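You operate a simulated robot arm through the tools that you are given. There is no shell and no other tool. Be economical: measure what you need, move in short steps, check, and stop when the job is done.

Carry out the task below with a simulated robot arm. There is one attempt and no reset: what you move stays moved.

TASK
Tip the leftover sequins back into their tub and pack cup and tub in the craft tray.
Fine: empty the cup; the tub ends in the tray with its lid pressed on.
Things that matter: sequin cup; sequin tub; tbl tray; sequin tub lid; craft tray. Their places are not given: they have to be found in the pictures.

It is judged by the outcome, as a careful person would: the job done as asked, and still so three seconds after it is handed in. It fails if anything else is knocked over, pushed out of place, dropped, spilled or broken.

THE ROBOT
A 6-joint arm with a two-finger parallel gripper, fixed in place. Base frame: the origin is at the foot of the arm, x ahead of it, y to its left, z up; the work surface is at about z = 0.64. Lengths are in m, angles in degrees, forces in N, time in s.
With the tool pointing down near the work surface it reaches from about 0.2 to 0.66 m from the base axis. Its first joint turns from -66.0 to 66.0 degrees. Payload 2.9 kg.
Tool frame: the origin (TCP) lies between the finger pads and is the grasp point; the fingertips stand 0.03 m ahead of it; z points along the fingers, y is the line along which they close. The gripper opens to 0.11 m. The fingers are 0.02 m wide and 0.01 m thick; the gripper's body (0.048 by 0.112 m) begins 0.055 m behind the TCP.
Orientation is that of the tool frame in the base frame, as a unit quaternion [w, x, y, z]. With the fingers straight down and closing along the base's y, the tool's x points along the base's -x, its y along +y and its z along -z.

THE INTERFACE
- The arm moves only by the tool drive_tool. Its argument "series" is a list of rows, each a list of 3 entries, a list of its own where there are three numbers: the shift along the base's x, y, z in units of 50 mm (1.0 is 50 mm), then the turn, a rotation vector about the base's x, y, z in units of 8 degrees (1.0 is 8 degrees), then the closure in counts, from 0 (fully open) to 255 (shut). In form: [[[x, y, z], [rx, ry, rz], hand], ...]. A call has 1 to 12 rows; each row shifts and turns the commanded pose from where the row before left it. A call with a number of a shift or a turn outside -1 to 1 is refused whole. A row lasts 0.2 s, in which the tool goes at most 0.05 m and 8.6 degrees; a call with a longer step from one row to the next is refused whole, and so is a gripper value outside its range. A pose out of reach is approached as far as the arm can. The call stops where the force on the tool passes 40 N (or 10 N more than at its start, if that is more) or the arm is blocked; 0.2 s more then pass. The fingers move at their own pace (about 0.108 m/s each) and stop on an object; they squeeze with about 27 N. The grip force told is the motor's: it shows also when the fingers shut on nothing. Time passes only in rows, and 0.2 s behind the last, so rows that do not move let the fingers close. It gives the time, the measured TCP pose, the force on the tool (base axes), the opening and the grip force at its end, in the units of the frame above (readings bear some noise), and new pictures: "show" is both (left out), scene, wrist or none.
- Cameras (640 x 400 px; columns grow to the right, rows downward): "scene" is fixed at [0.0442, 0.4197, 1.3782]; the picture's right is [-0.96, -0.29, 0.00], its down [-0.18, 0.60, -0.78] and it looks along [0.22, -0.74, -0.63] (base axes); focal length 375 px, centre (320, 200). "wrist" rides on the gripper at [-0.036, 0, -0.057] in the tool frame; the picture's right is [0.00, -1.00, 0.00], its down [0.97, 0.00, -0.24] and it looks along [0.24, 0.00, 0.97] (tool axes); focal length 218 px, centre (320, 200).
- measure_at(camera, pixels): for up to 12 pixels [column, row] of the newest picture of that camera ("zoom" is the newest enlarged one), the place [x, y, z] in the base frame of the surface seen there, good to about 0.002 m. No time passes.
- enlarge(camera, box): a new picture of the part [left, top, right, bottom] of that camera's present view, enlarged. No time passes.
- close_job(): hands the job in; it is judged then, once.

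Work in short steps. Measure before you move; look again where a grasp or a placing could have gone wrong, and mend it. You have 80 turns and 120 pictures in all, those below and enlarged ones among them. Open the gripper and draw the arm clear of the work before you hand the job in, unless the task says otherwise; then end with one line.

The tools are called as name(argument=value, ...) on one line, values as JSON. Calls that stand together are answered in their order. drive_tool: Moves the arm, as the interface text tells. Its arguments: {"type":"object","properties":{"series":{"type":"array","items":{"type":"array"}},"show":{"type":"string","enum":["both","scene","wrist","none"]}},"required":["series"]} The other tools are called the same way: measure_at (camera, pixels) gives the place of the surface under pixels of a picture; enlarge (camera, box) takes an enlarged picture of a part of a camera's view; close_job () hands the job in.

At the start:

```text
t: 0.0
tool_pos: [0.3905, -0.2737, 1.0157]
tcp_rot: [0.0, 0.0, 1.0, 0.0]
contact_force: [-0.4, -0.8, 0.2]
opening: 0.1102
finger_force: 0.2
```

scene: 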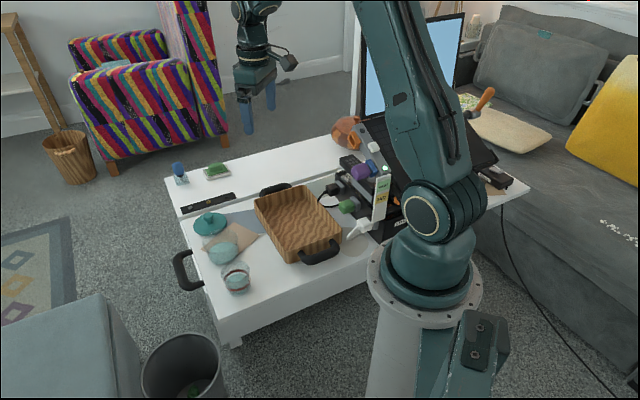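
wrist: 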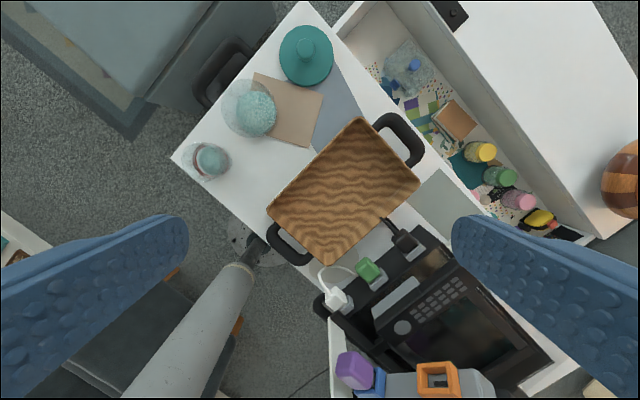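

I'll look closer at the cup, tub, lid and tray area in both views.

enlarge(camera="scene", box=[160, 150, 360, 300])

enlarge(camera="wrist", box=[160, 0, 440, 270])

measure_at(camera="wrist", pixels=[[208, 158], [222, 160], [255, 112], [235, 108], [305, 47], [305, 70], [290, 130], [345, 190], [290, 242], [398, 140], [185, 158], [330, 120]])

```text
2.67 times, centred on (260, 225) of scene
```

zoom: 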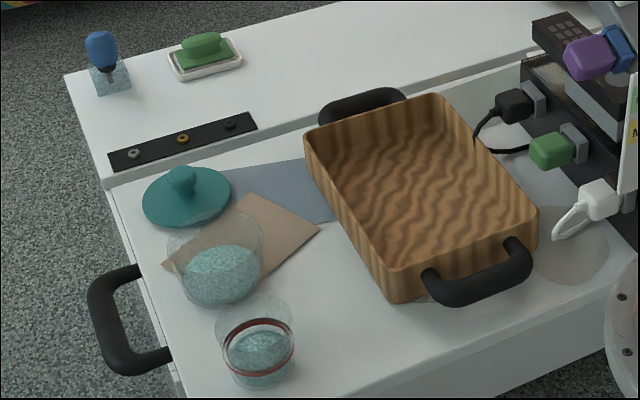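

```text
1.48 times, centred on (300, 135) of wrist
```

zoom: 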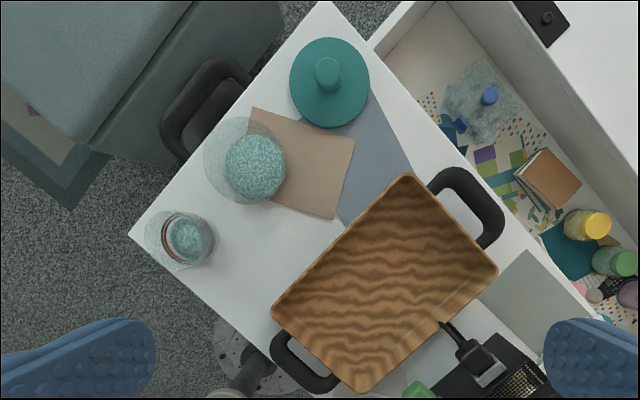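

```text
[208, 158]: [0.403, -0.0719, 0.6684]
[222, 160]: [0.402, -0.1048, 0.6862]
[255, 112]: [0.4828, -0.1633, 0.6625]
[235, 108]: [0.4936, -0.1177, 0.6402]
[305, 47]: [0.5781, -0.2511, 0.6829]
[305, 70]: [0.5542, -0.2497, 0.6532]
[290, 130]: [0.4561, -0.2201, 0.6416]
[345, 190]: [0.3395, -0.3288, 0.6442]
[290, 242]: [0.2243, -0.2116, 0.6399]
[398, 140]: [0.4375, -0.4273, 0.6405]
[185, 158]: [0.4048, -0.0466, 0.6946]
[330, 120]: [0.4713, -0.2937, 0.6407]
```

Now I check the compartment at wrist (450,100), the table back top and the vessels' rims for geometry.

measure_at(camera="wrist", pixels=[[450, 120], [400, 70], [480, 153], [560, 100], [350, 30], [380, 60], [500, 20], [360, 120], [415, 185], [330, 260], [270, 210], [405, 120]])

measure_at(camera="scene", pixels=[[256, 195], [303, 186], [340, 232], [287, 262], [300, 220], [320, 255], [275, 188], [236, 272], [236, 285], [228, 250], [210, 210], [212, 222]])

enlarge(camera="scene", box=[170, 200, 270, 300])

enlarge(camera="wrist", box=[170, 60, 330, 200])

```text
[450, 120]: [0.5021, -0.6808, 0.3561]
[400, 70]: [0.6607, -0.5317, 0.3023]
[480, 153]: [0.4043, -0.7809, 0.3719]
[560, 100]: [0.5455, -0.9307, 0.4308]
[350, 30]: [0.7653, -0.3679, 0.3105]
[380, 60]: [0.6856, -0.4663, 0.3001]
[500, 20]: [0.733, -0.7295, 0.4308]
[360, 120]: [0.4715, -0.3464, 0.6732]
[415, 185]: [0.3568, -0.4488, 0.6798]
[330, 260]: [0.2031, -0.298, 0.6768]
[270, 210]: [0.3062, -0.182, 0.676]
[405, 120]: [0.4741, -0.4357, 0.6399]
```

```text
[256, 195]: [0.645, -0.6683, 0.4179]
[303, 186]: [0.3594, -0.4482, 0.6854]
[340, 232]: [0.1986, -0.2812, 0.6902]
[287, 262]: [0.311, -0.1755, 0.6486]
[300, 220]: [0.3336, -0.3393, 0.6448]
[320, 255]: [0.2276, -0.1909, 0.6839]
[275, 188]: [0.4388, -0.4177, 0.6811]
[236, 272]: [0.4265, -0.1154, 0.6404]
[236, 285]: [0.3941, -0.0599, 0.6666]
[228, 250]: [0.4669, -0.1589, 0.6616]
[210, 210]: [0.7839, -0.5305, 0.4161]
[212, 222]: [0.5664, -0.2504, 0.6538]
```

```text
4.00 times, centred on (220, 250) of scene
```

zoom: 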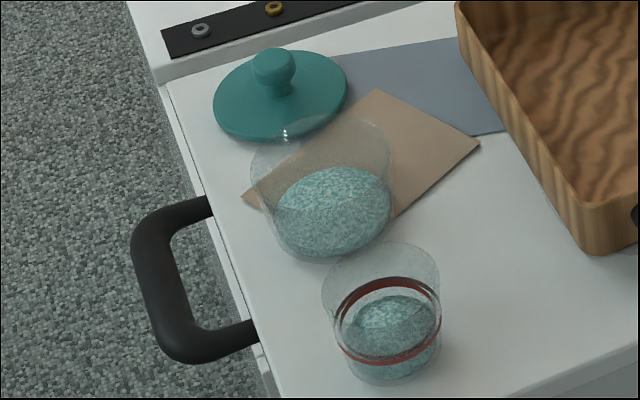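

```text
2.86 times, centred on (250, 130) of wrist
```

zoom: 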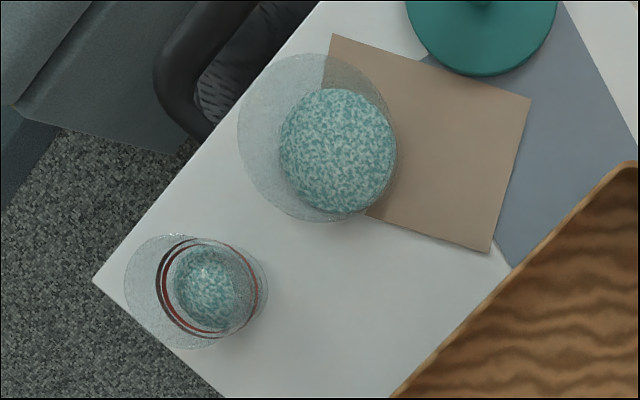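

The vessels are clear now. The small red-banded cup is at about (0.402,-0.079), rim about 0.71. The open tub is at about (0.484,-0.161), rim about 0.70, and the teal lid at about (0.577,-0.251). The wooden craft tray is centred near (0.334,-0.319). I pitch the gripper close to horizontal while high up, so I can side-grip the cup and later roll it to pour.

drive_tool(series=[[[0, 0.4, 0], [0, -1, 0], 0], [[0, 0.4, 0], [0, -1, 0], 0], [[0, 0.4, 0], [0, -1, 0], 0], [[0, 0.4, 0], [0, -1, 0], 0], [[0, 0.4, 0], [0, -1, 0], 0], [[0, 0.4, 0], [0, -1, 0], 0], [[0, 0.4, 0], [0, -1, 0], 0], [[0, 0.4, 0], [0, -1, 0], 0], [[0, 0.4, 0], [0, -1, 0], 0], [[0, 0, 0], [0, 0, -0.9], 0], [[0, 0, 0], [0, 0, -0.9], 0]])

```text
t: 2.4
tool_pos: [0.4307, -0.1122, 1.0186]
tcp_rot: [0.582, 0.092, 0.805, -0.067]
contact_force: [-0.6, -0.3, 0.3]
opening: 0.1099
finger_force: 0.1
out of reach, approached as far as the arm can: row 8, 9, 10
```

scene: 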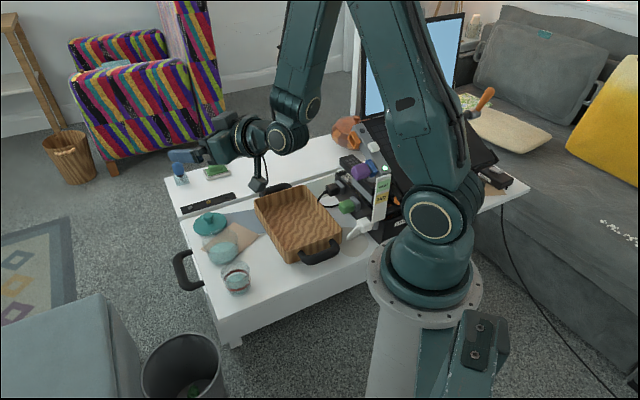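
wrist: 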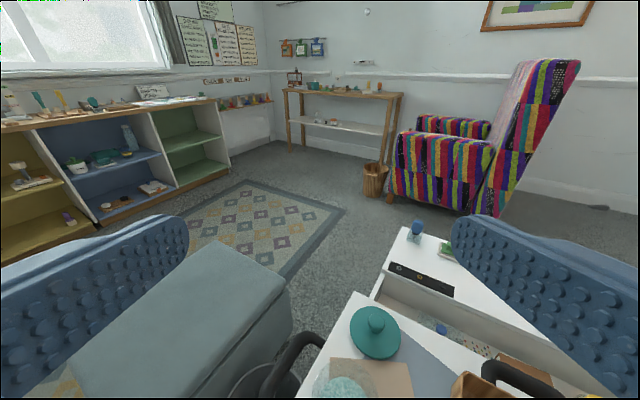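

The orientation was reached (depression about 18°) but the close radius is limited at this height. I descend partway toward the cup and see whether the reach gets better lower down.

drive_tool(series=[[[0.2, 0, -0.8], [0, 0, 0], 0], [[0, 0, -0.9], [0, 0, 0], 0], [[0, 0, -0.9], [0, 0, 0], 0], [[0, 0, -0.9], [0, 0, 0], 0], [[0, 0, 0], [0, 0, 0], 0]])

```text
t: 3.6
tool_pos: [0.4418, -0.1135, 0.8478]
tcp_rot: [0.583, 0.101, 0.803, -0.073]
contact_force: [0.3, 0.9, 0.4]
opening: 0.1099
finger_force: 0.0
```

scene: 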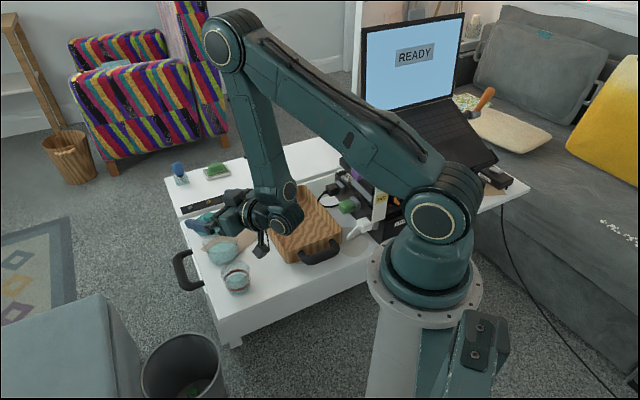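
wrist: 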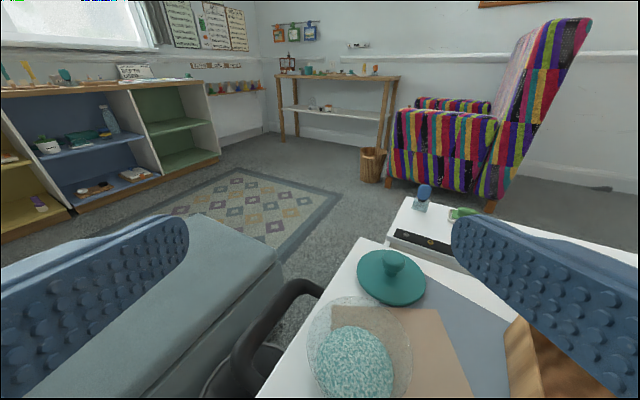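

The arm follows well here. I pitch down to about 30° below horizontal for more wrist clearance and move to above the cup.

drive_tool(series=[[[-0.26, 0.23, 0], [0.17, 0.73, 0], 0], [[-0.26, 0.23, 0], [0.17, 0.73, 0], 0], [[-0.27, 0.23, -0.5], [0, 0, 0], 0], [[0, 0, -0.46], [0, 0, 0], 0], [[0, 0, 0], [0, 0, 0], 0]])

```text
t: 4.8
tool_pos: [0.4074, -0.0783, 0.7924]
tcp_rot: [0.496, 0.107, 0.859, -0.065]
contact_force: [0.3, -0.2, 0.2]
opening: 0.1101
finger_force: 0.0
out of reach, approached as far as the arm can: row 2
```

scene: 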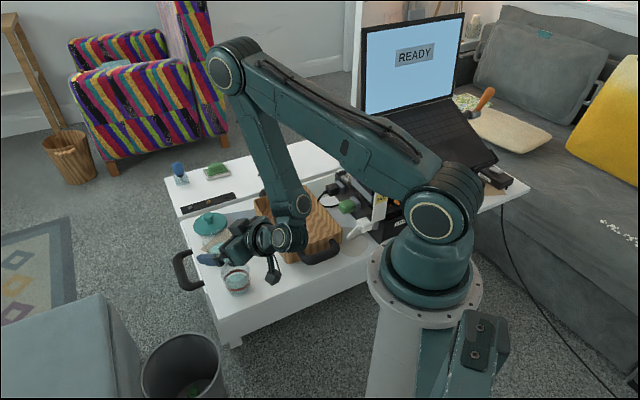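
wrist: 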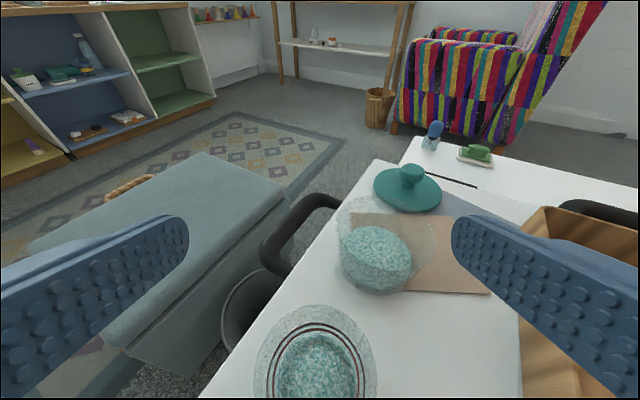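

I check the wrist clearance before lowering, and see where the cup sits relative to the fingers.

enlarge(camera="scene", box=[180, 180, 360, 300])

measure_at(camera="scene", pixels=[[297, 205], [280, 235], [300, 232], [292, 250], [270, 278], [282, 246], [300, 245], [245, 272], [262, 240], [240, 245]])

measure_at(camera="wrist", pixels=[[316, 312], [258, 360], [374, 360], [316, 355], [385, 255], [386, 240], [345, 225], [408, 172], [408, 200]])

```text
3.33 times, centred on (270, 240) of scene
```

zoom: 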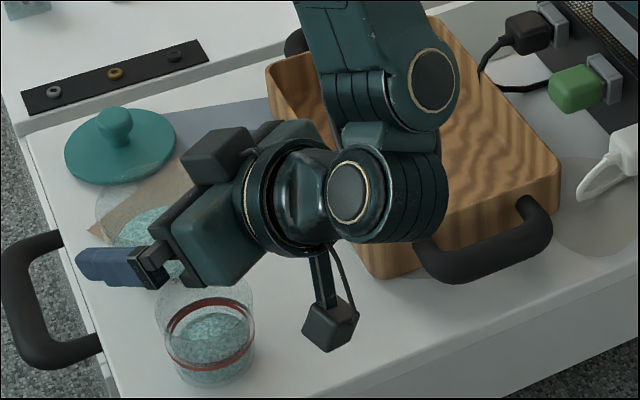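

```text
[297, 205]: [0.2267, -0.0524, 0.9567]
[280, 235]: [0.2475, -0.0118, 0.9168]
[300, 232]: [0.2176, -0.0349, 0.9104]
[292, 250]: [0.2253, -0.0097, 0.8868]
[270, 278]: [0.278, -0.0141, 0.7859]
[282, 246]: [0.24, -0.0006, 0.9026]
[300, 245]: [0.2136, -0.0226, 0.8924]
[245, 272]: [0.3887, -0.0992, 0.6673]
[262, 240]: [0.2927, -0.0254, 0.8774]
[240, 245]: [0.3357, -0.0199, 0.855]
```

```text
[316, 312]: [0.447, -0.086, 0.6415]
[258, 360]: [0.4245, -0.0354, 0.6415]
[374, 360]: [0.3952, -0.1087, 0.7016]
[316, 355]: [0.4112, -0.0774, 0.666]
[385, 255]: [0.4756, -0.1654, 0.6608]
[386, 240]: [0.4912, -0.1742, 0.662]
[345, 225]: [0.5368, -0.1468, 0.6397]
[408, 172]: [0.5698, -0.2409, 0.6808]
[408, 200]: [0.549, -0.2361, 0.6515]
```

The wrist is well above everything, and the hanging box is off the table edge. The cup sits centred between the fingers at column 316, so I lower around it and close.

drive_tool(series=[[[-0.08, 0, -0.6], [0, 0, 0], 0], [[0, 0, -0.7], [0, 0, 0], 0], [[0, 0, -0.7], [0, 0, 0], 0], [[0, 0, 0], [0, 0, 0], 0]])

```text
t: 5.8
tool_pos: [0.4016, -0.0793, 0.6931]
tcp_rot: [0.496, 0.107, 0.859, -0.064]
contact_force: [0.5, -0.1, 0.5]
opening: 0.1101
finger_force: 0.0
```

scene: 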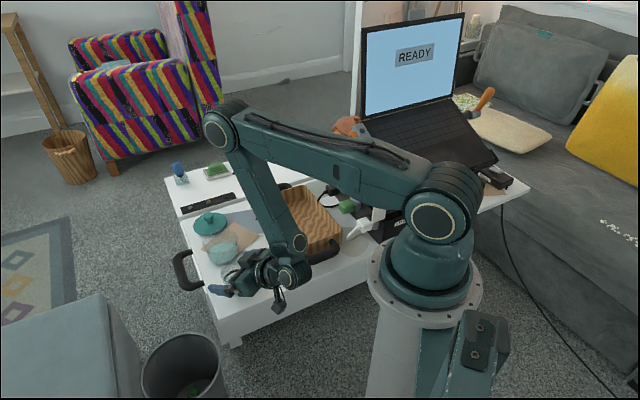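
wrist: 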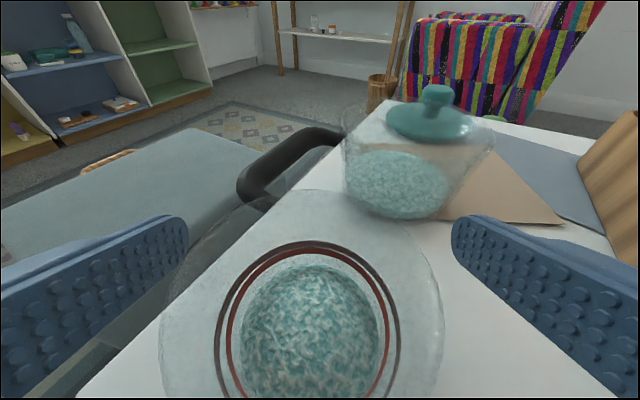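

The cup is slightly left of centre (rim columns 160 to 445, so about 302). I nudge left and close.

drive_tool(series=[[[0, 0.07, 0], [0, 0, 0], 0], [[0, 0, 0], [0, 0, 0], 150], [[0, 0, 0], [0, 0, 0], 255], [[0, 0, 0], [0, 0, 0], 255], [[0, 0, 0], [0, 0, 0], 255]])

```text
t: 7.0
tool_pos: [0.4021, -0.076, 0.6934]
tcp_rot: [0.496, 0.106, 0.859, -0.064]
contact_force: [0.2, -0.2, -0.7]
opening: 0.065
finger_force: 26.9
```

scene: 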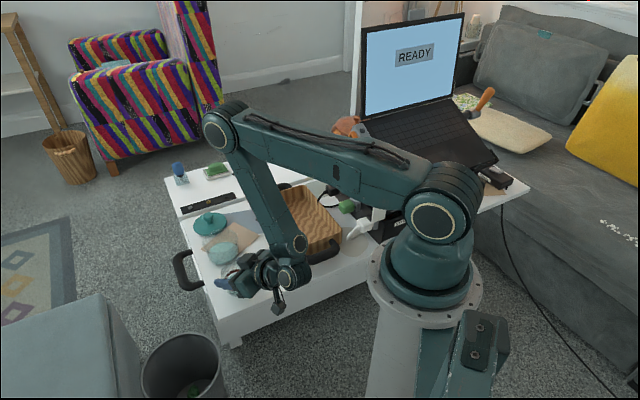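
wrist: 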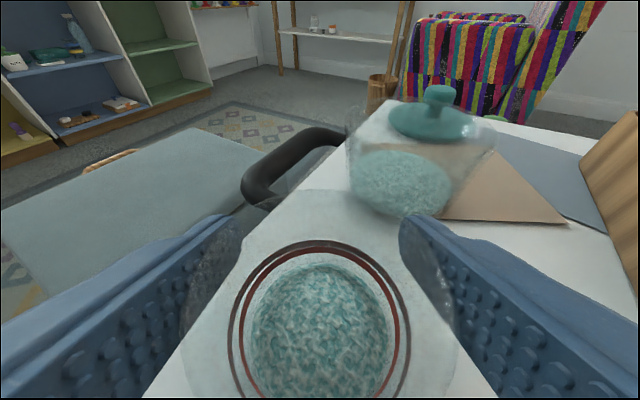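

The cup is gripped at 0.065. I lift it straight up and carry it over to the tub at a gentle pace.

drive_tool(series=[[[0, 0, 0.4], [0, 0, 0], 255], [[0, 0, 0.7], [0, 0, 0], 255], [[0, 0, 0.7], [0, 0, 0], 255], [[0, 0, 0.5], [0, 0, 0], 255], [[0.3, -0.26, 0.1], [0, 0, 0], 255], [[0.5, -0.46, 0], [0, 0, 0], 255], [[0.5, -0.46, 0], [0, 0, 0], 255], [[0.4, -0.28, 0], [0, 0, 0], 255], [[0, 0, 0], [0, 0, 0], 255]])

```text
t: 9.0
tool_pos: [0.4275, -0.0958, 0.8043]
tcp_rot: [0.5, 0.097, 0.859, -0.051]
contact_force: [0.1, 0.1, -0.4]
opening: 0.0654
finger_force: 27.1
out of reach, approached as far as the arm can: row 6, 7, 8
```

scene: 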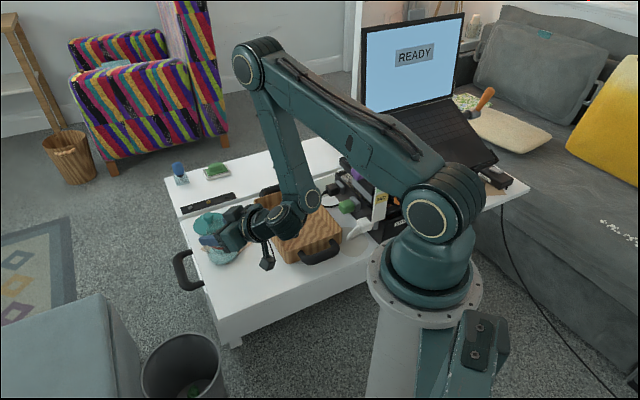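
wrist: 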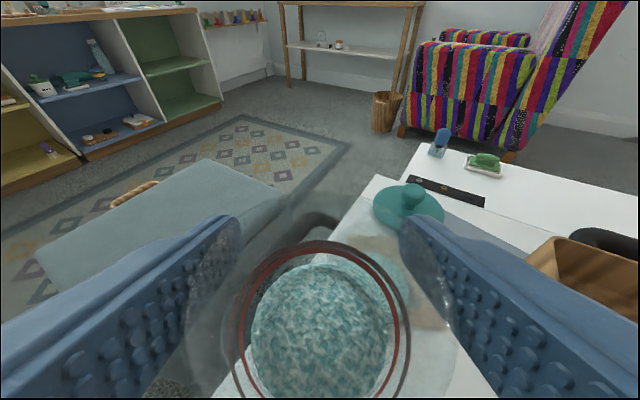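

The move stalled partway, maybe from a joint limit. I retry in smaller steps to see which way is blocked.

drive_tool(series=[[[0.3, -0.2, 0], [0, 0, 0], 255], [[0.3, -0.2, 0], [0, 0, 0], 255], [[0, 0, 0], [0, 0, 0], 255]], show="none")

```text
t: 9.8
tool_pos: [0.4303, -0.0926, 0.7919]
tcp_rot: [0.495, 0.097, 0.862, -0.05]
contact_force: [-0.1, 0.1, -0.6]
opening: 0.0652
finger_force: 27.3
out of reach, approached as far as the arm can: row 1, 2
```

It seems the gripper heading has to stay at or right of the arm's azimuth. I yaw the tool right about 10° first, then translate in small steps.

drive_tool(series=[[[0, 0, 0.1], [0, 0, -0.6], 255], [[0, 0, 0.1], [0, 0, -0.6], 255], [[0.2, -0.2, 0], [0, 0, -0.2], 255], [[0.3, -0.3, 0], [0, 0, 0], 255], [[0, 0, 0], [0, 0, 0], 255]], show="none")

```text
t: 11.0
tool_pos: [0.4146, -0.1319, 0.7995]
tcp_rot: [0.49, 0.19, 0.843, -0.113]
contact_force: [0.4, 0.1, -0.9]
opening: 0.0654
finger_force: 27.0
out of reach, approached as far as the arm can: row 1, 2, 3, 4
```

Still blocked, so I look at the arm's posture while trying a small raise.

drive_tool(series=[[[0, 0, 0.5], [0, 0, 0], 255], [[0, 0, 0.5], [0, 0, 0], 255], [[0, 0, 0], [0, 0, 0], 255]], show="scene")

enlarge(camera="scene", box=[170, 20, 490, 300])

```text
t: 11.8
tool_pos: [0.403, -0.1312, 0.8431]
tcp_rot: [0.488, 0.191, 0.844, -0.113]
contact_force: [-0.1, -0.5, -0.7]
opening: 0.0652
finger_force: 27.0
out of reach, approached as far as the arm can: row 1, 2
```

scene: 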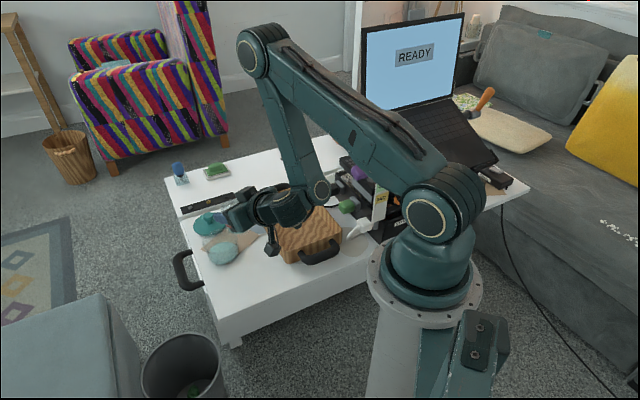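

```text
1.43 times, centred on (330, 160) of scene
```

zoom: 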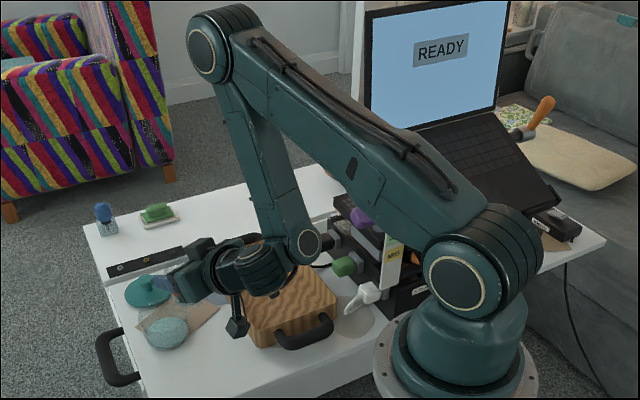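

I measure the arm's joints in the scene view to model the blocking limit.

measure_at(camera="scene", pixels=[[426, 218], [250, 56], [321, 189], [300, 213], [272, 205], [245, 212], [270, 250]])

```text
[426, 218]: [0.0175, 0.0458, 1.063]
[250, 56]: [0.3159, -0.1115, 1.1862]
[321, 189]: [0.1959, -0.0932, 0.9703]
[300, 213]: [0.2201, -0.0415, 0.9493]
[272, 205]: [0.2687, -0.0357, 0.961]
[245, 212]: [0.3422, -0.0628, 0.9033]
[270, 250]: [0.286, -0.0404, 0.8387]
```

I try a pure outward move from here to see how it responds.

drive_tool(series=[[[0.45, -0.2, 0], [0, 0, 0], 255], [[0, 0, 0], [0, 0, 0], 255]], show="none")

drive_tool(series=[[[0.45, -0.2, 0], [0, 0, 0], 255], [[0, 0, 0], [0, 0, 0], 255]], show="none")

```text
t: 12.4
tool_pos: [0.4023, -0.1377, 0.8364]
tcp_rot: [0.489, 0.19, 0.844, -0.113]
contact_force: [0.0, 0.7, -0.5]
opening: 0.0652
finger_force: 27.1
out of reach, approached as far as the arm can: row 1
```

```text
t: 13.0
tool_pos: [0.4053, -0.142, 0.8308]
tcp_rot: [0.489, 0.191, 0.843, -0.114]
contact_force: [0.0, 0.3, -0.5]
opening: 0.065
finger_force: 26.9
out of reach, approached as far as the arm can: row 1
```

Up and out is blocked at this pitch, but earlier a flatter pitch reached farther. I pitch up about 14°, which is a safe lean for the part-filled cup, and push outward again.

drive_tool(series=[[[0, 0, 0], [-0.38, -0.8, 0], 255], [[0, 0, 0], [-0.38, -0.8, 0], 255], [[0, 0, 0], [0, 0, 0], 255], [[0.45, -0.1, 0], [0, 0, 0], 255], [[0.45, -0.1, 0], [0, 0, 0], 255], [[0, 0, 0], [0, 0, 0], 255]], show="scene")

```text
t: 14.4
tool_pos: [0.4483, -0.1509, 0.8283]
tcp_rot: [0.563, 0.182, 0.795, -0.134]
contact_force: [0.4, 0.7, -1.0]
opening: 0.0653
finger_force: 27.0
out of reach, approached as far as the arm can: row 1
```

scene: 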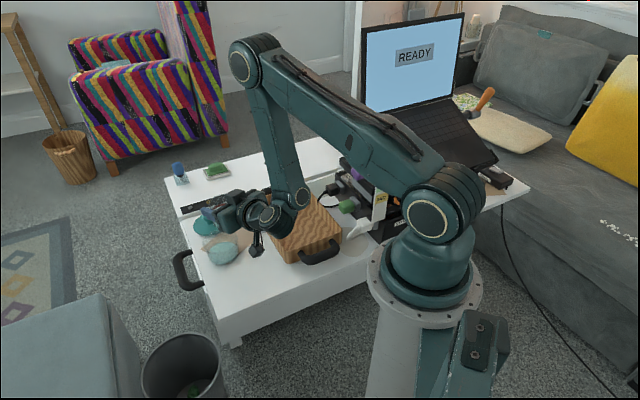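

The flatter pitch frees it. I pitch up about 14° more, then move over the tub.

drive_tool(series=[[[0, 0, 0], [-0.4, -0.8, 0], 255], [[0, 0, 0], [-0.4, -0.8, 0], 255], [[0.4, 0, -0.1], [0, 0, 0], 255], [[0.42, 0, -0.2], [0, 0, 0], 255], [[0, 0, -0.2], [0, 0, 0], 255], [[0, 0, 0], [0, 0, 0], 255]])

```text
t: 15.8
tool_pos: [0.4901, -0.1506, 0.8025]
tcp_rot: [0.658, 0.163, 0.719, -0.156]
contact_force: [0.6, 0.0, -0.7]
opening: 0.065
finger_force: 27.2
```

scene: 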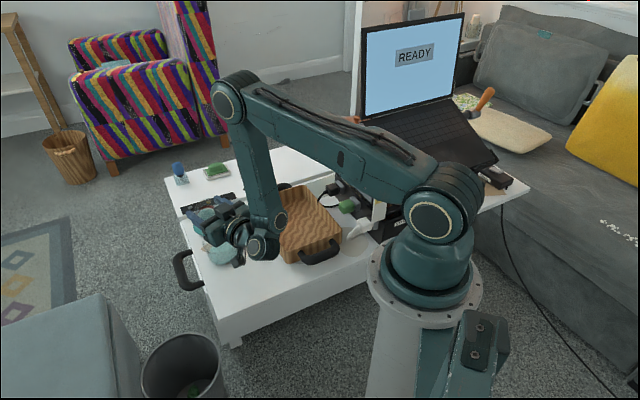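
wrist: 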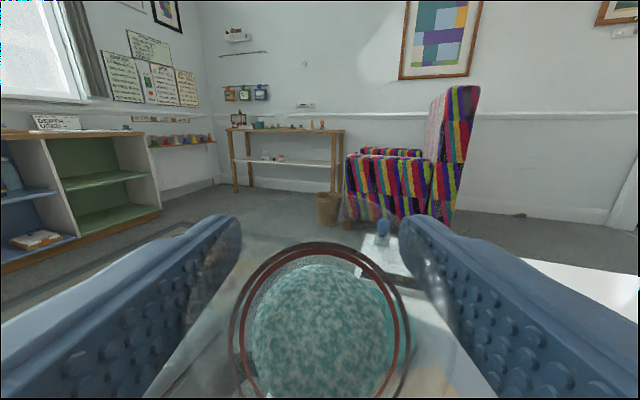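

The cup is over the tub at (0.490,-0.151,0.80) and the tool is about 5° below horizontal. I roll gently about the tool axis so the mouth tips to the right over the tub.

drive_tool(series=[[[0, 0, -0.2], [0.72, -0.35, -0.07], 255], [[0, 0, 0], [0.72, -0.35, -0.07], 255], [[0, 0, 0], [0.72, -0.35, -0.07], 255], [[0, 0, 0], [0.72, -0.35, -0.07], 255], [[0, 0, 0], [0.72, -0.35, -0.07], 255], [[0, 0, 0], [0.72, -0.35, -0.07], 255], [[0, 0, 0], [0.72, -0.35, -0.07], 255]])

```text
t: 17.4
tool_pos: [0.4886, -0.1486, 0.7929]
tcp_rot: [0.666, 0.427, 0.603, 0.107]
contact_force: [-0.6, -0.8, 0.3]
opening: 0.0651
finger_force: 26.5
```

scene: 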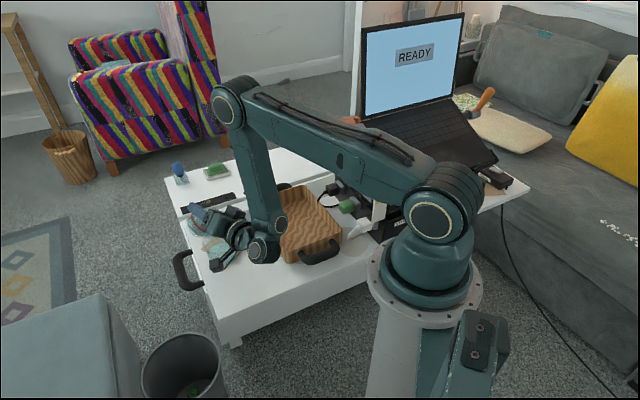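
wrist: 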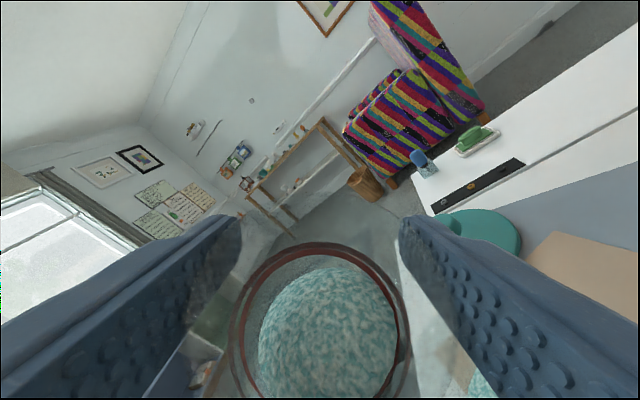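

It has rolled about 45° with nothing out yet. I check the cup's alignment with the tub.

enlarge(camera="scene", box=[160, 180, 300, 290])

measure_at(camera="wrist", pixels=[[485, 388], [470, 375], [500, 370], [455, 390]])

```text
3.64 times, centred on (230, 235) of scene
```

zoom: 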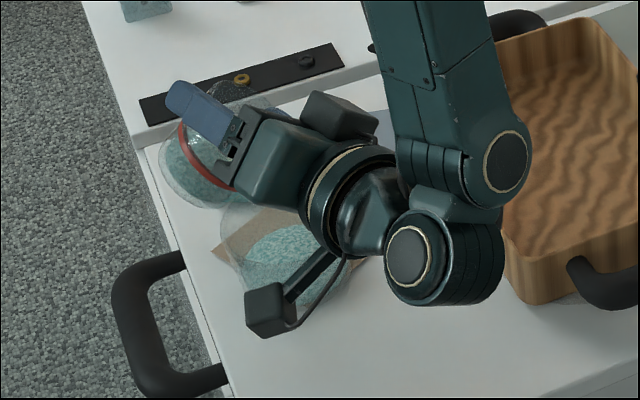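

```text
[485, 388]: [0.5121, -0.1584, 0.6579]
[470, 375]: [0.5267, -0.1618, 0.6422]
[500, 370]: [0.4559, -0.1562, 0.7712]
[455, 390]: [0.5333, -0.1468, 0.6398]
```

The alignment is good. I continue rolling to about 125°.

drive_tool(series=[[[0, 0, 0], [0.72, -0.35, -0.07], 255], [[0, 0, 0], [0.72, -0.35, -0.07], 255], [[0, 0, 0], [0.72, -0.35, -0.07], 255], [[0, 0, 0], [0.72, -0.35, -0.07], 255], [[0, 0, 0], [0.72, -0.35, -0.07], 255], [[0, 0, 0], [0.72, -0.35, -0.07], 255], [[0, 0, 0], [0.72, -0.35, -0.07], 255], [[0, 0, 0], [0.72, -0.35, -0.07], 255], [[0, 0, 0], [0.72, -0.35, -0.07], 255], [[0, 0, 0], [0.72, -0.35, -0.07], 255], [[0, 0, 0], [0.72, -0.35, -0.07], 255], [[0, 0, 0], [0.72, -0.35, -0.07], 255]])

enlarge(camera="scene", box=[160, 180, 300, 290])

```text
t: 20.0
tool_pos: [0.4876, -0.1491, 0.7923]
tcp_rot: [0.453, 0.709, 0.206, 0.5]
contact_force: [-0.5, -0.5, 0.1]
opening: 0.0653
finger_force: 26.7
```

scene: 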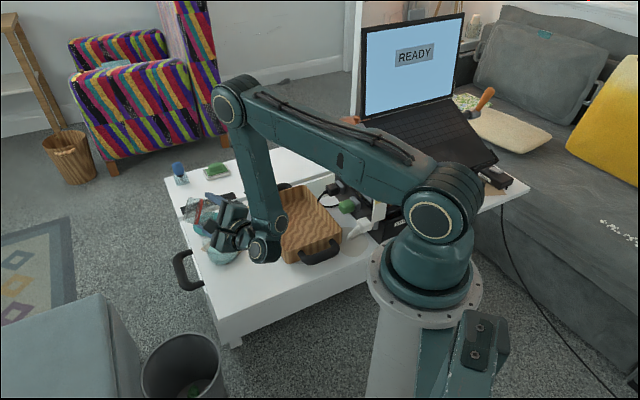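
wrist: 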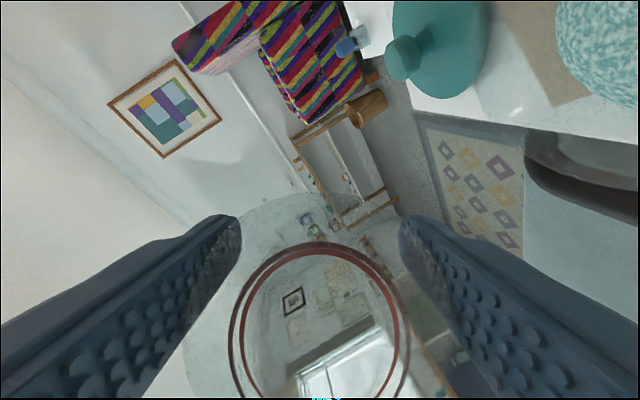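

```text
3.64 times, centred on (230, 235) of scene
```

zoom: 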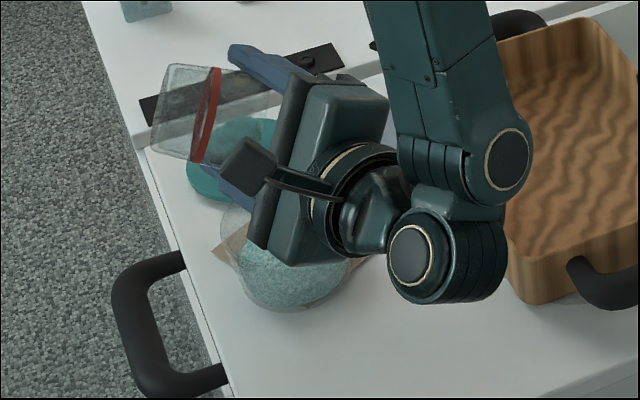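

The cup looks empty and the tub looks fuller. I enlarge the wrist view to check for leftovers and spills.

enlarge(camera="wrist", box=[180, 200, 480, 400])

enlarge(camera="wrist", box=[380, 0, 640, 160])

```text
2.00 times, centred on (330, 300) of wrist
```

zoom: 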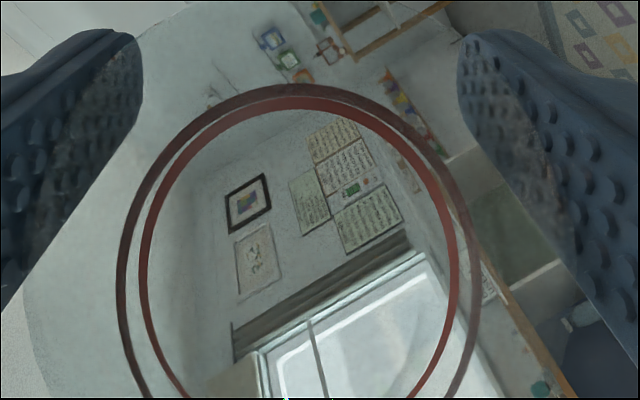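

```text
2.46 times, centred on (510, 80) of wrist
```

zoom: 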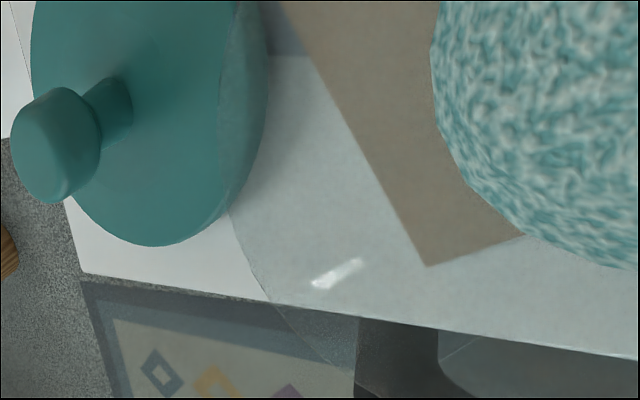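

The cup is empty and nothing is spilled; the white glint is a reflection. I roll the cup back upright in place.

drive_tool(series=[[[0, 0, 0.1], [-0.912, 0.443, 0.0887], 255], [[0, 0, 0.1], [-0.912, 0.443, 0.0887], 255], [[0, 0, 0], [-0.912, 0.443, 0.0887], 255], [[0, 0, 0], [-0.912, 0.443, 0.0887], 255], [[0, 0, 0], [-0.912, 0.443, 0.0887], 255], [[0, 0, 0], [-0.912, 0.443, 0.0887], 255], [[0, 0, 0], [-0.912, 0.443, 0.0887], 255], [[0, 0, 0], [-0.912, 0.443, 0.0887], 255], [[0, 0, 0], [-0.912, 0.443, 0.0887], 255], [[0, 0, 0], [-0.912, 0.443, 0.0887], 255]], show="none")

drive_tool(series=[[[0, 0, 0], [-0.912, 0.443, 0.0887], 255], [[0, 0, 0], [-0.912, 0.443, 0.0887], 255], [[0, 0, 0], [-0.912, 0.443, 0.0887], 255], [[0, 0, 0], [-0.912, 0.443, 0.0887], 255], [[0, 0, 0], [-0.912, 0.443, 0.0887], 255], [[0, 0, 0], [0, 0, 0], 255]])

```text
t: 22.2
tool_pos: [0.4897, -0.1492, 0.8027]
tcp_rot: [0.671, 0.401, 0.619, 0.082]
contact_force: [0.0, 0.2, -1.1]
opening: 0.0654
finger_force: 26.7
```

```text
t: 23.6
tool_pos: [0.4887, -0.1487, 0.8035]
tcp_rot: [0.658, 0.162, 0.718, -0.157]
contact_force: [0.1, 0.4, -0.4]
opening: 0.0654
finger_force: 26.8
```

scene: 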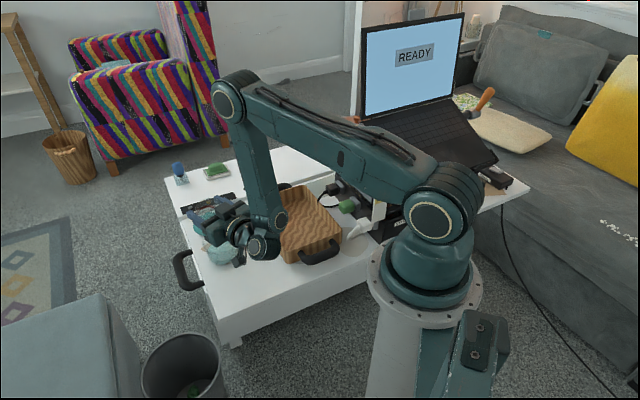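
wrist: 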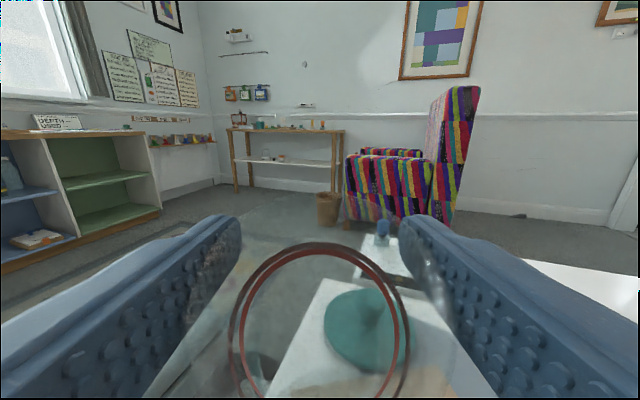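

The cup is upright-ready and empty. I carry it back to its old open spot, pitching down to the original grasp pitch so it stands level.

drive_tool(series=[[[-0.35, 0.28, 0.1], [0, 0, 0], 255], [[-0.35, 0.28, 0], [0.345, 0.705, 0], 255], [[-0.35, 0.28, 0], [0.345, 0.705, 0], 255], [[-0.35, 0.28, 0], [0.345, 0.705, 0], 255], [[-0.34, 0.28, -0.1], [0.345, 0.705, 0], 255], [[0, 0, -0.2], [0, 0, 0], 255], [[0, 0, 0], [0, 0, 0], 255]])

```text
t: 25.2
tool_pos: [0.4002, -0.0803, 0.7932]
tcp_rot: [0.487, 0.191, 0.845, -0.115]
contact_force: [0.0, -0.4, -0.5]
opening: 0.0653
finger_force: 26.7
```

scene: 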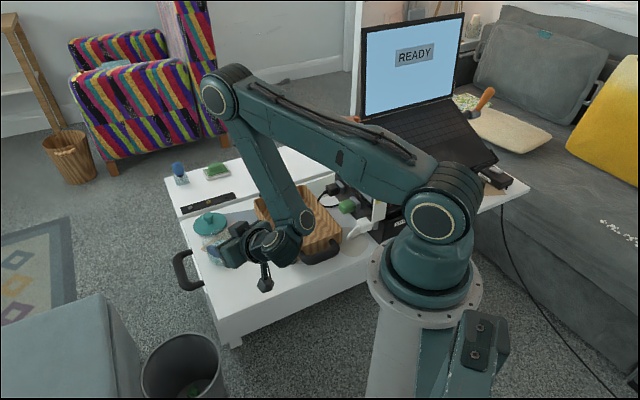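
wrist: 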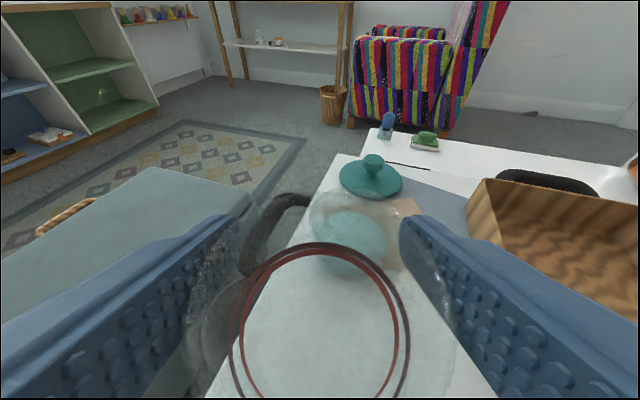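

Everything is level, so I lower onto the table, easing at the end.

drive_tool(series=[[[0.05, 0, -0.6], [0, 0, 0], 255], [[0.03, 0, -0.7], [0, 0, 0], 255], [[0, 0, -0.45], [0, 0, 0], 255], [[0, 0, -0.15], [0, 0, 0], 255], [[0, 0, -0.06], [0, 0, 0], 255], [[0, 0, 0], [0, 0, 0], 255]])

```text
t: 26.6
tool_pos: [0.4067, -0.0786, 0.6944]
tcp_rot: [0.487, 0.191, 0.844, -0.115]
contact_force: [-0.4, 1.3, 14.3]
opening: 0.0655
finger_force: 26.9
```

scene: 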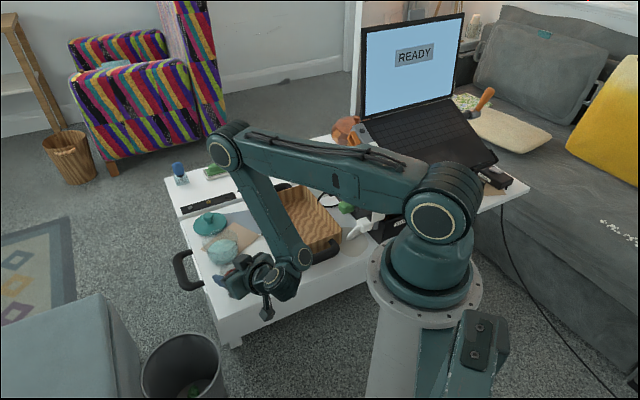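
wrist: 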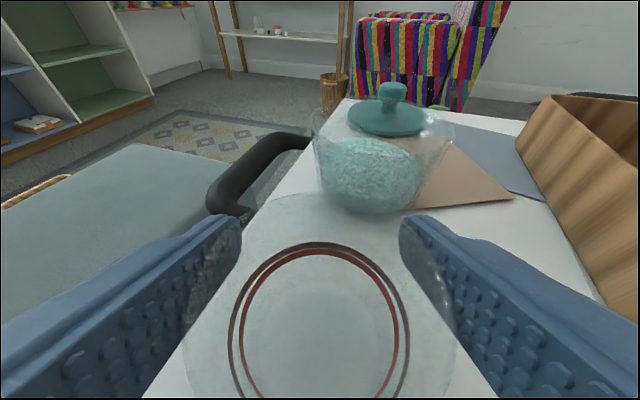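

The cup is on the table (14 N). I ease off, open, and lift straight up.

drive_tool(series=[[[0, 0, 0.02], [0, 0, 0], 200], [[0, 0, 0], [0, 0, 0], 60], [[0, 0, 0], [0, 0, 0], 0], [[0, 0, 0], [0, 0, 0], 0], [[0, 0, 0.5], [0, 0, 0], 0], [[0, 0, 0.9], [0, 0, 0], 0], [[0, 0, 0.9], [0, 0, 0], 0], [[0, 0, 0.5], [0, 0, 0], 0], [[0, 0, 0], [0, 0, 0], 0]])

```text
t: 28.6
tool_pos: [0.4044, -0.0785, 0.8356]
tcp_rot: [0.489, 0.19, 0.844, -0.114]
contact_force: [0.2, 1.1, 0.0]
opening: 0.11
finger_force: 0.1
```

scene: 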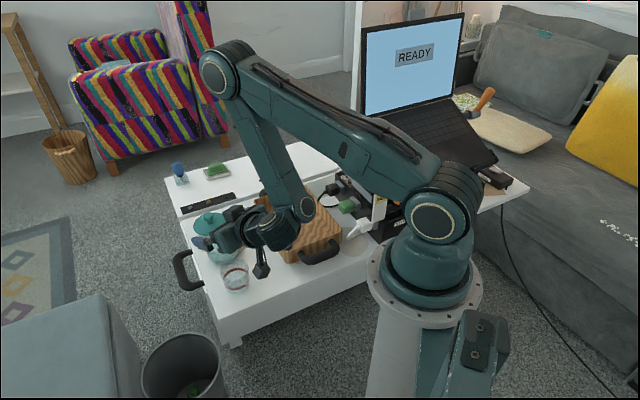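
wrist: 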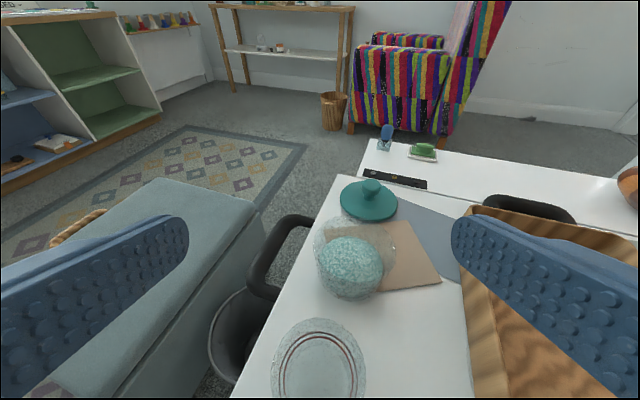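

The cup stands upright. I raise the arm and pitch the tool back to straight down, reversing the opening move.

drive_tool(series=[[[0, 0, 0.9], [-0.35, -0.7, 0], 0], [[0.2, -0.2, 0.9], [-0.35, -0.7, 0], 0], [[0.2, -0.2, 0.9], [0, 0, 0], 0], [[0.1, -0.2, 0.6], [0, 0, 0], 0], [[0, 0, 0], [0, 0, 0], 0]], show="none")

drive_tool(series=[[[0, 0, 0], [0.42, 0.88, 0], 0], [[0, 0, 0], [0.42, 0.88, 0], 0], [[0, 0, 0], [0.42, 0.88, 0], 0], [[0, 0, 0], [0.42, 0.88, 0], 0], [[0, 0, 0], [0.42, 0.88, 0], 0], [[0, 0, 0], [0.42, 0.88, 0], 0], [[0, 0, 0], [0.42, 0.88, 0], 0], [[0, 0, 0], [0.42, 0.88, 0], 0], [[0, 0, 0], [0.35, 0.7, 0], 0], [[0, 0, 0], [0, 0, 0], 0]])

```text
t: 29.8
tool_pos: [0.4321, -0.1098, 0.9548]
tcp_rot: [0.579, 0.176, 0.784, -0.137]
contact_force: [0.3, -0.8, -0.4]
opening: 0.1101
finger_force: 0.2
out of reach, approached as far as the arm can: row 2, 3, 4
```

```text
t: 31.8
tool_pos: [0.1643, -0.0546, 0.6291]
tcp_rot: [0.138, 0.23, 0.963, -0.026]
contact_force: [12.9, 5.7, -1.8]
opening: 0.1098
finger_force: 0.1
out of reach, approached as far as the arm can: row 1, 2, 3, 4, 5, 6, 7, 8, 9
stopped in row 9: the force on the tool passed its limit (the readings are from after the stop); the commanded pose is now the measured one
```

scene: 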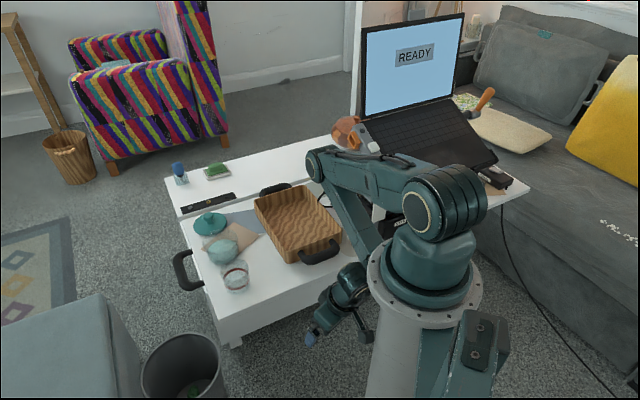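
wrist: 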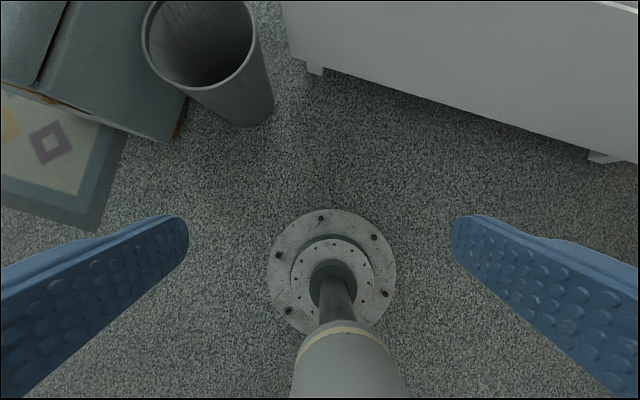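

The arm dived toward its base along a joint limit and stopped. The scene still shows cup, tub, lid and tray where they were. I retreat gently by pitching back up while moving out and up, in a short step.

drive_tool(series=[[[0.5, -0.15, 0.4], [-0.36, -0.8, 0], 0], [[0.6, -0.2, 0.5], [-0.36, -0.8, 0], 0], [[0.6, -0.2, 0.5], [-0.36, -0.8, 0], 0], [[0, 0, 0], [0, 0, 0], 0]])

```text
t: 32.8
tool_pos: [0.2535, -0.0853, 0.6886]
tcp_rot: [0.315, 0.219, 0.922, -0.061]
contact_force: [0.6, -0.1, -0.4]
opening: 0.1099
finger_force: 0.1
out of reach, approached as far as the arm can: row 1, 2, 3
```

scene: 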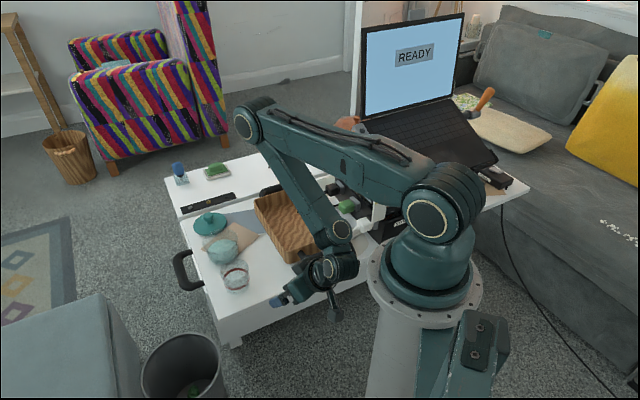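
wrist: 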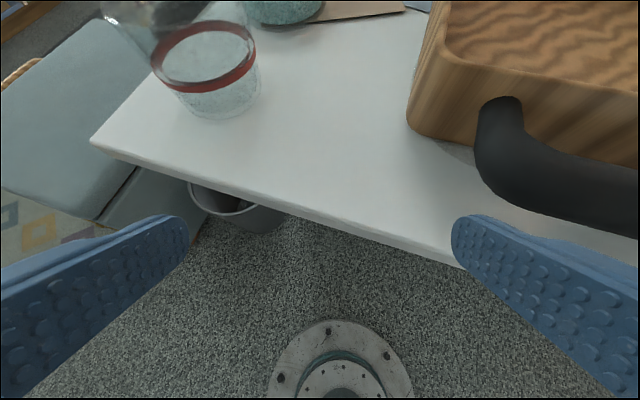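

It's recovering cleanly. I continue pitching up with more upward motion.

drive_tool(series=[[[0, 0.1, 0.6], [-0.36, -0.8, 0], 0], [[0.3, 0, 0.6], [-0.36, -0.8, 0], 0], [[0.5, -0.1, 0.6], [-0.36, -0.8, 0], 0], [[0.6, -0.1, 0.5], [-0.36, -0.8, 0], 0], [[0, 0, 0], [0, 0, 0], 0]], show="scene")

```text
t: 34.0
tool_pos: [0.3373, -0.0926, 0.7768]
tcp_rot: [0.531, 0.194, 0.818, -0.102]
contact_force: [0.3, -0.5, -0.3]
opening: 0.1096
finger_force: 0.1
out of reach, approached as far as the arm can: row 1, 2
```

scene: 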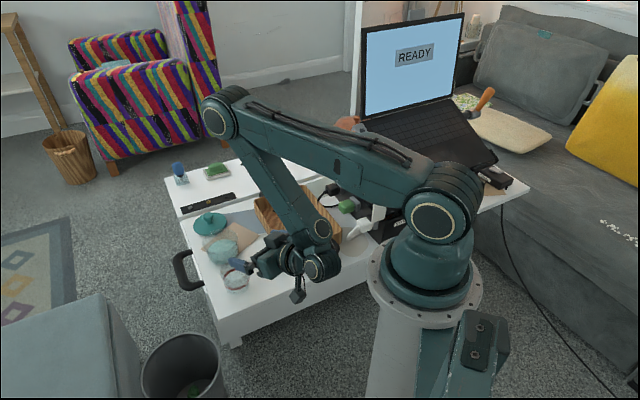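

It has recovered to z 0.777, clear of the cup. I raise to the earlier high pose with the heading turned back toward 0, as in the opening move, before trying to re-point down.

drive_tool(series=[[[0.2, 0, 0.7], [-0.36, -0.8, 0], 0], [[0.4, 0, 0.9], [-0.2, -0.4, 0], 0], [[0.4, -0.1, 0.9], [0, 0, 0.5], 0], [[0.4, -0.1, 0.9], [0, 0, 0.5], 0], [[0.4, -0.2, 0.9], [0, 0, 0.5], 0], [[0, 0, 0], [0, 0, 0], 0]], show="scene")

```text
refused: row 5 steps farther than a row can; nothing moved
```

drive_tool(series=[[[0.2, 0, 0.7], [-0.36, -0.8, 0], 0], [[0.4, 0, 0.85], [-0.2, -0.4, 0], 0], [[0.4, -0.1, 0.85], [0, 0, 0.5], 0], [[0.4, -0.1, 0.85], [0, 0, 0.5], 0], [[0.4, -0.2, 0.85], [0, 0, 0.5], 0], [[0, 0, 0], [0, 0, 0], 0]], show="scene")

```text
t: 35.4
tool_pos: [0.4357, -0.1216, 0.9518]
tcp_rot: [0.604, 0.115, 0.786, -0.064]
contact_force: [-0.1, 0.1, 0.2]
opening: 0.11
finger_force: 0.0
out of reach, approached as far as the arm can: row 1, 2, 3, 5
```

scene: 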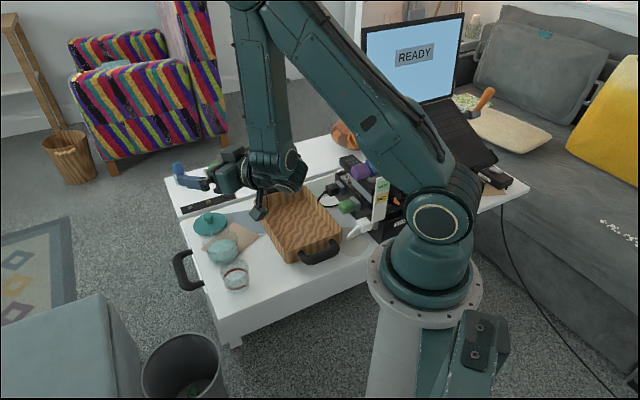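

Now I try a short careful reversal: yaw the heading to 0 and begin pitching down with motion to the right, watching for drift.

drive_tool(series=[[[0, 0, 0.4], [0, 0, 0.9], 0], [[0, 0, 0.4], [0, 0, 0.9], 0], [[0, 0, 0], [0, 0, 0], 0]], show="none")

drive_tool(series=[[[0, -0.4, 0], [0, 0.8, 0], 0], [[0, -0.4, 0], [0, 0.8, 0], 0], [[0, 0, 0], [0, 0, 0], 0]], show="scene")

```text
t: 36.2
tool_pos: [0.4341, -0.1252, 0.9884]
tcp_rot: [0.625, 0.041, 0.779, -0.012]
contact_force: [-0.7, 0.3, 1.0]
opening: 0.11
finger_force: 0.0
out of reach, approached as far as the arm can: row 1, 2
```

```text
t: 37.0
tool_pos: [0.4076, -0.1297, 0.8991]
tcp_rot: [0.545, 0.041, 0.837, -0.019]
contact_force: [0.7, -0.6, -0.4]
opening: 0.1099
finger_force: 0.0
out of reach, approached as far as the arm can: row 1, 2
```

scene: 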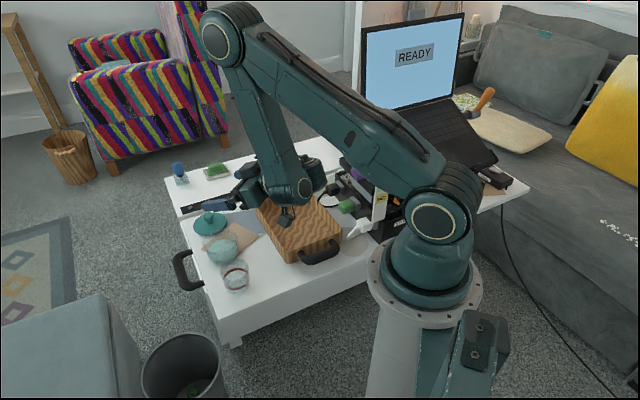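

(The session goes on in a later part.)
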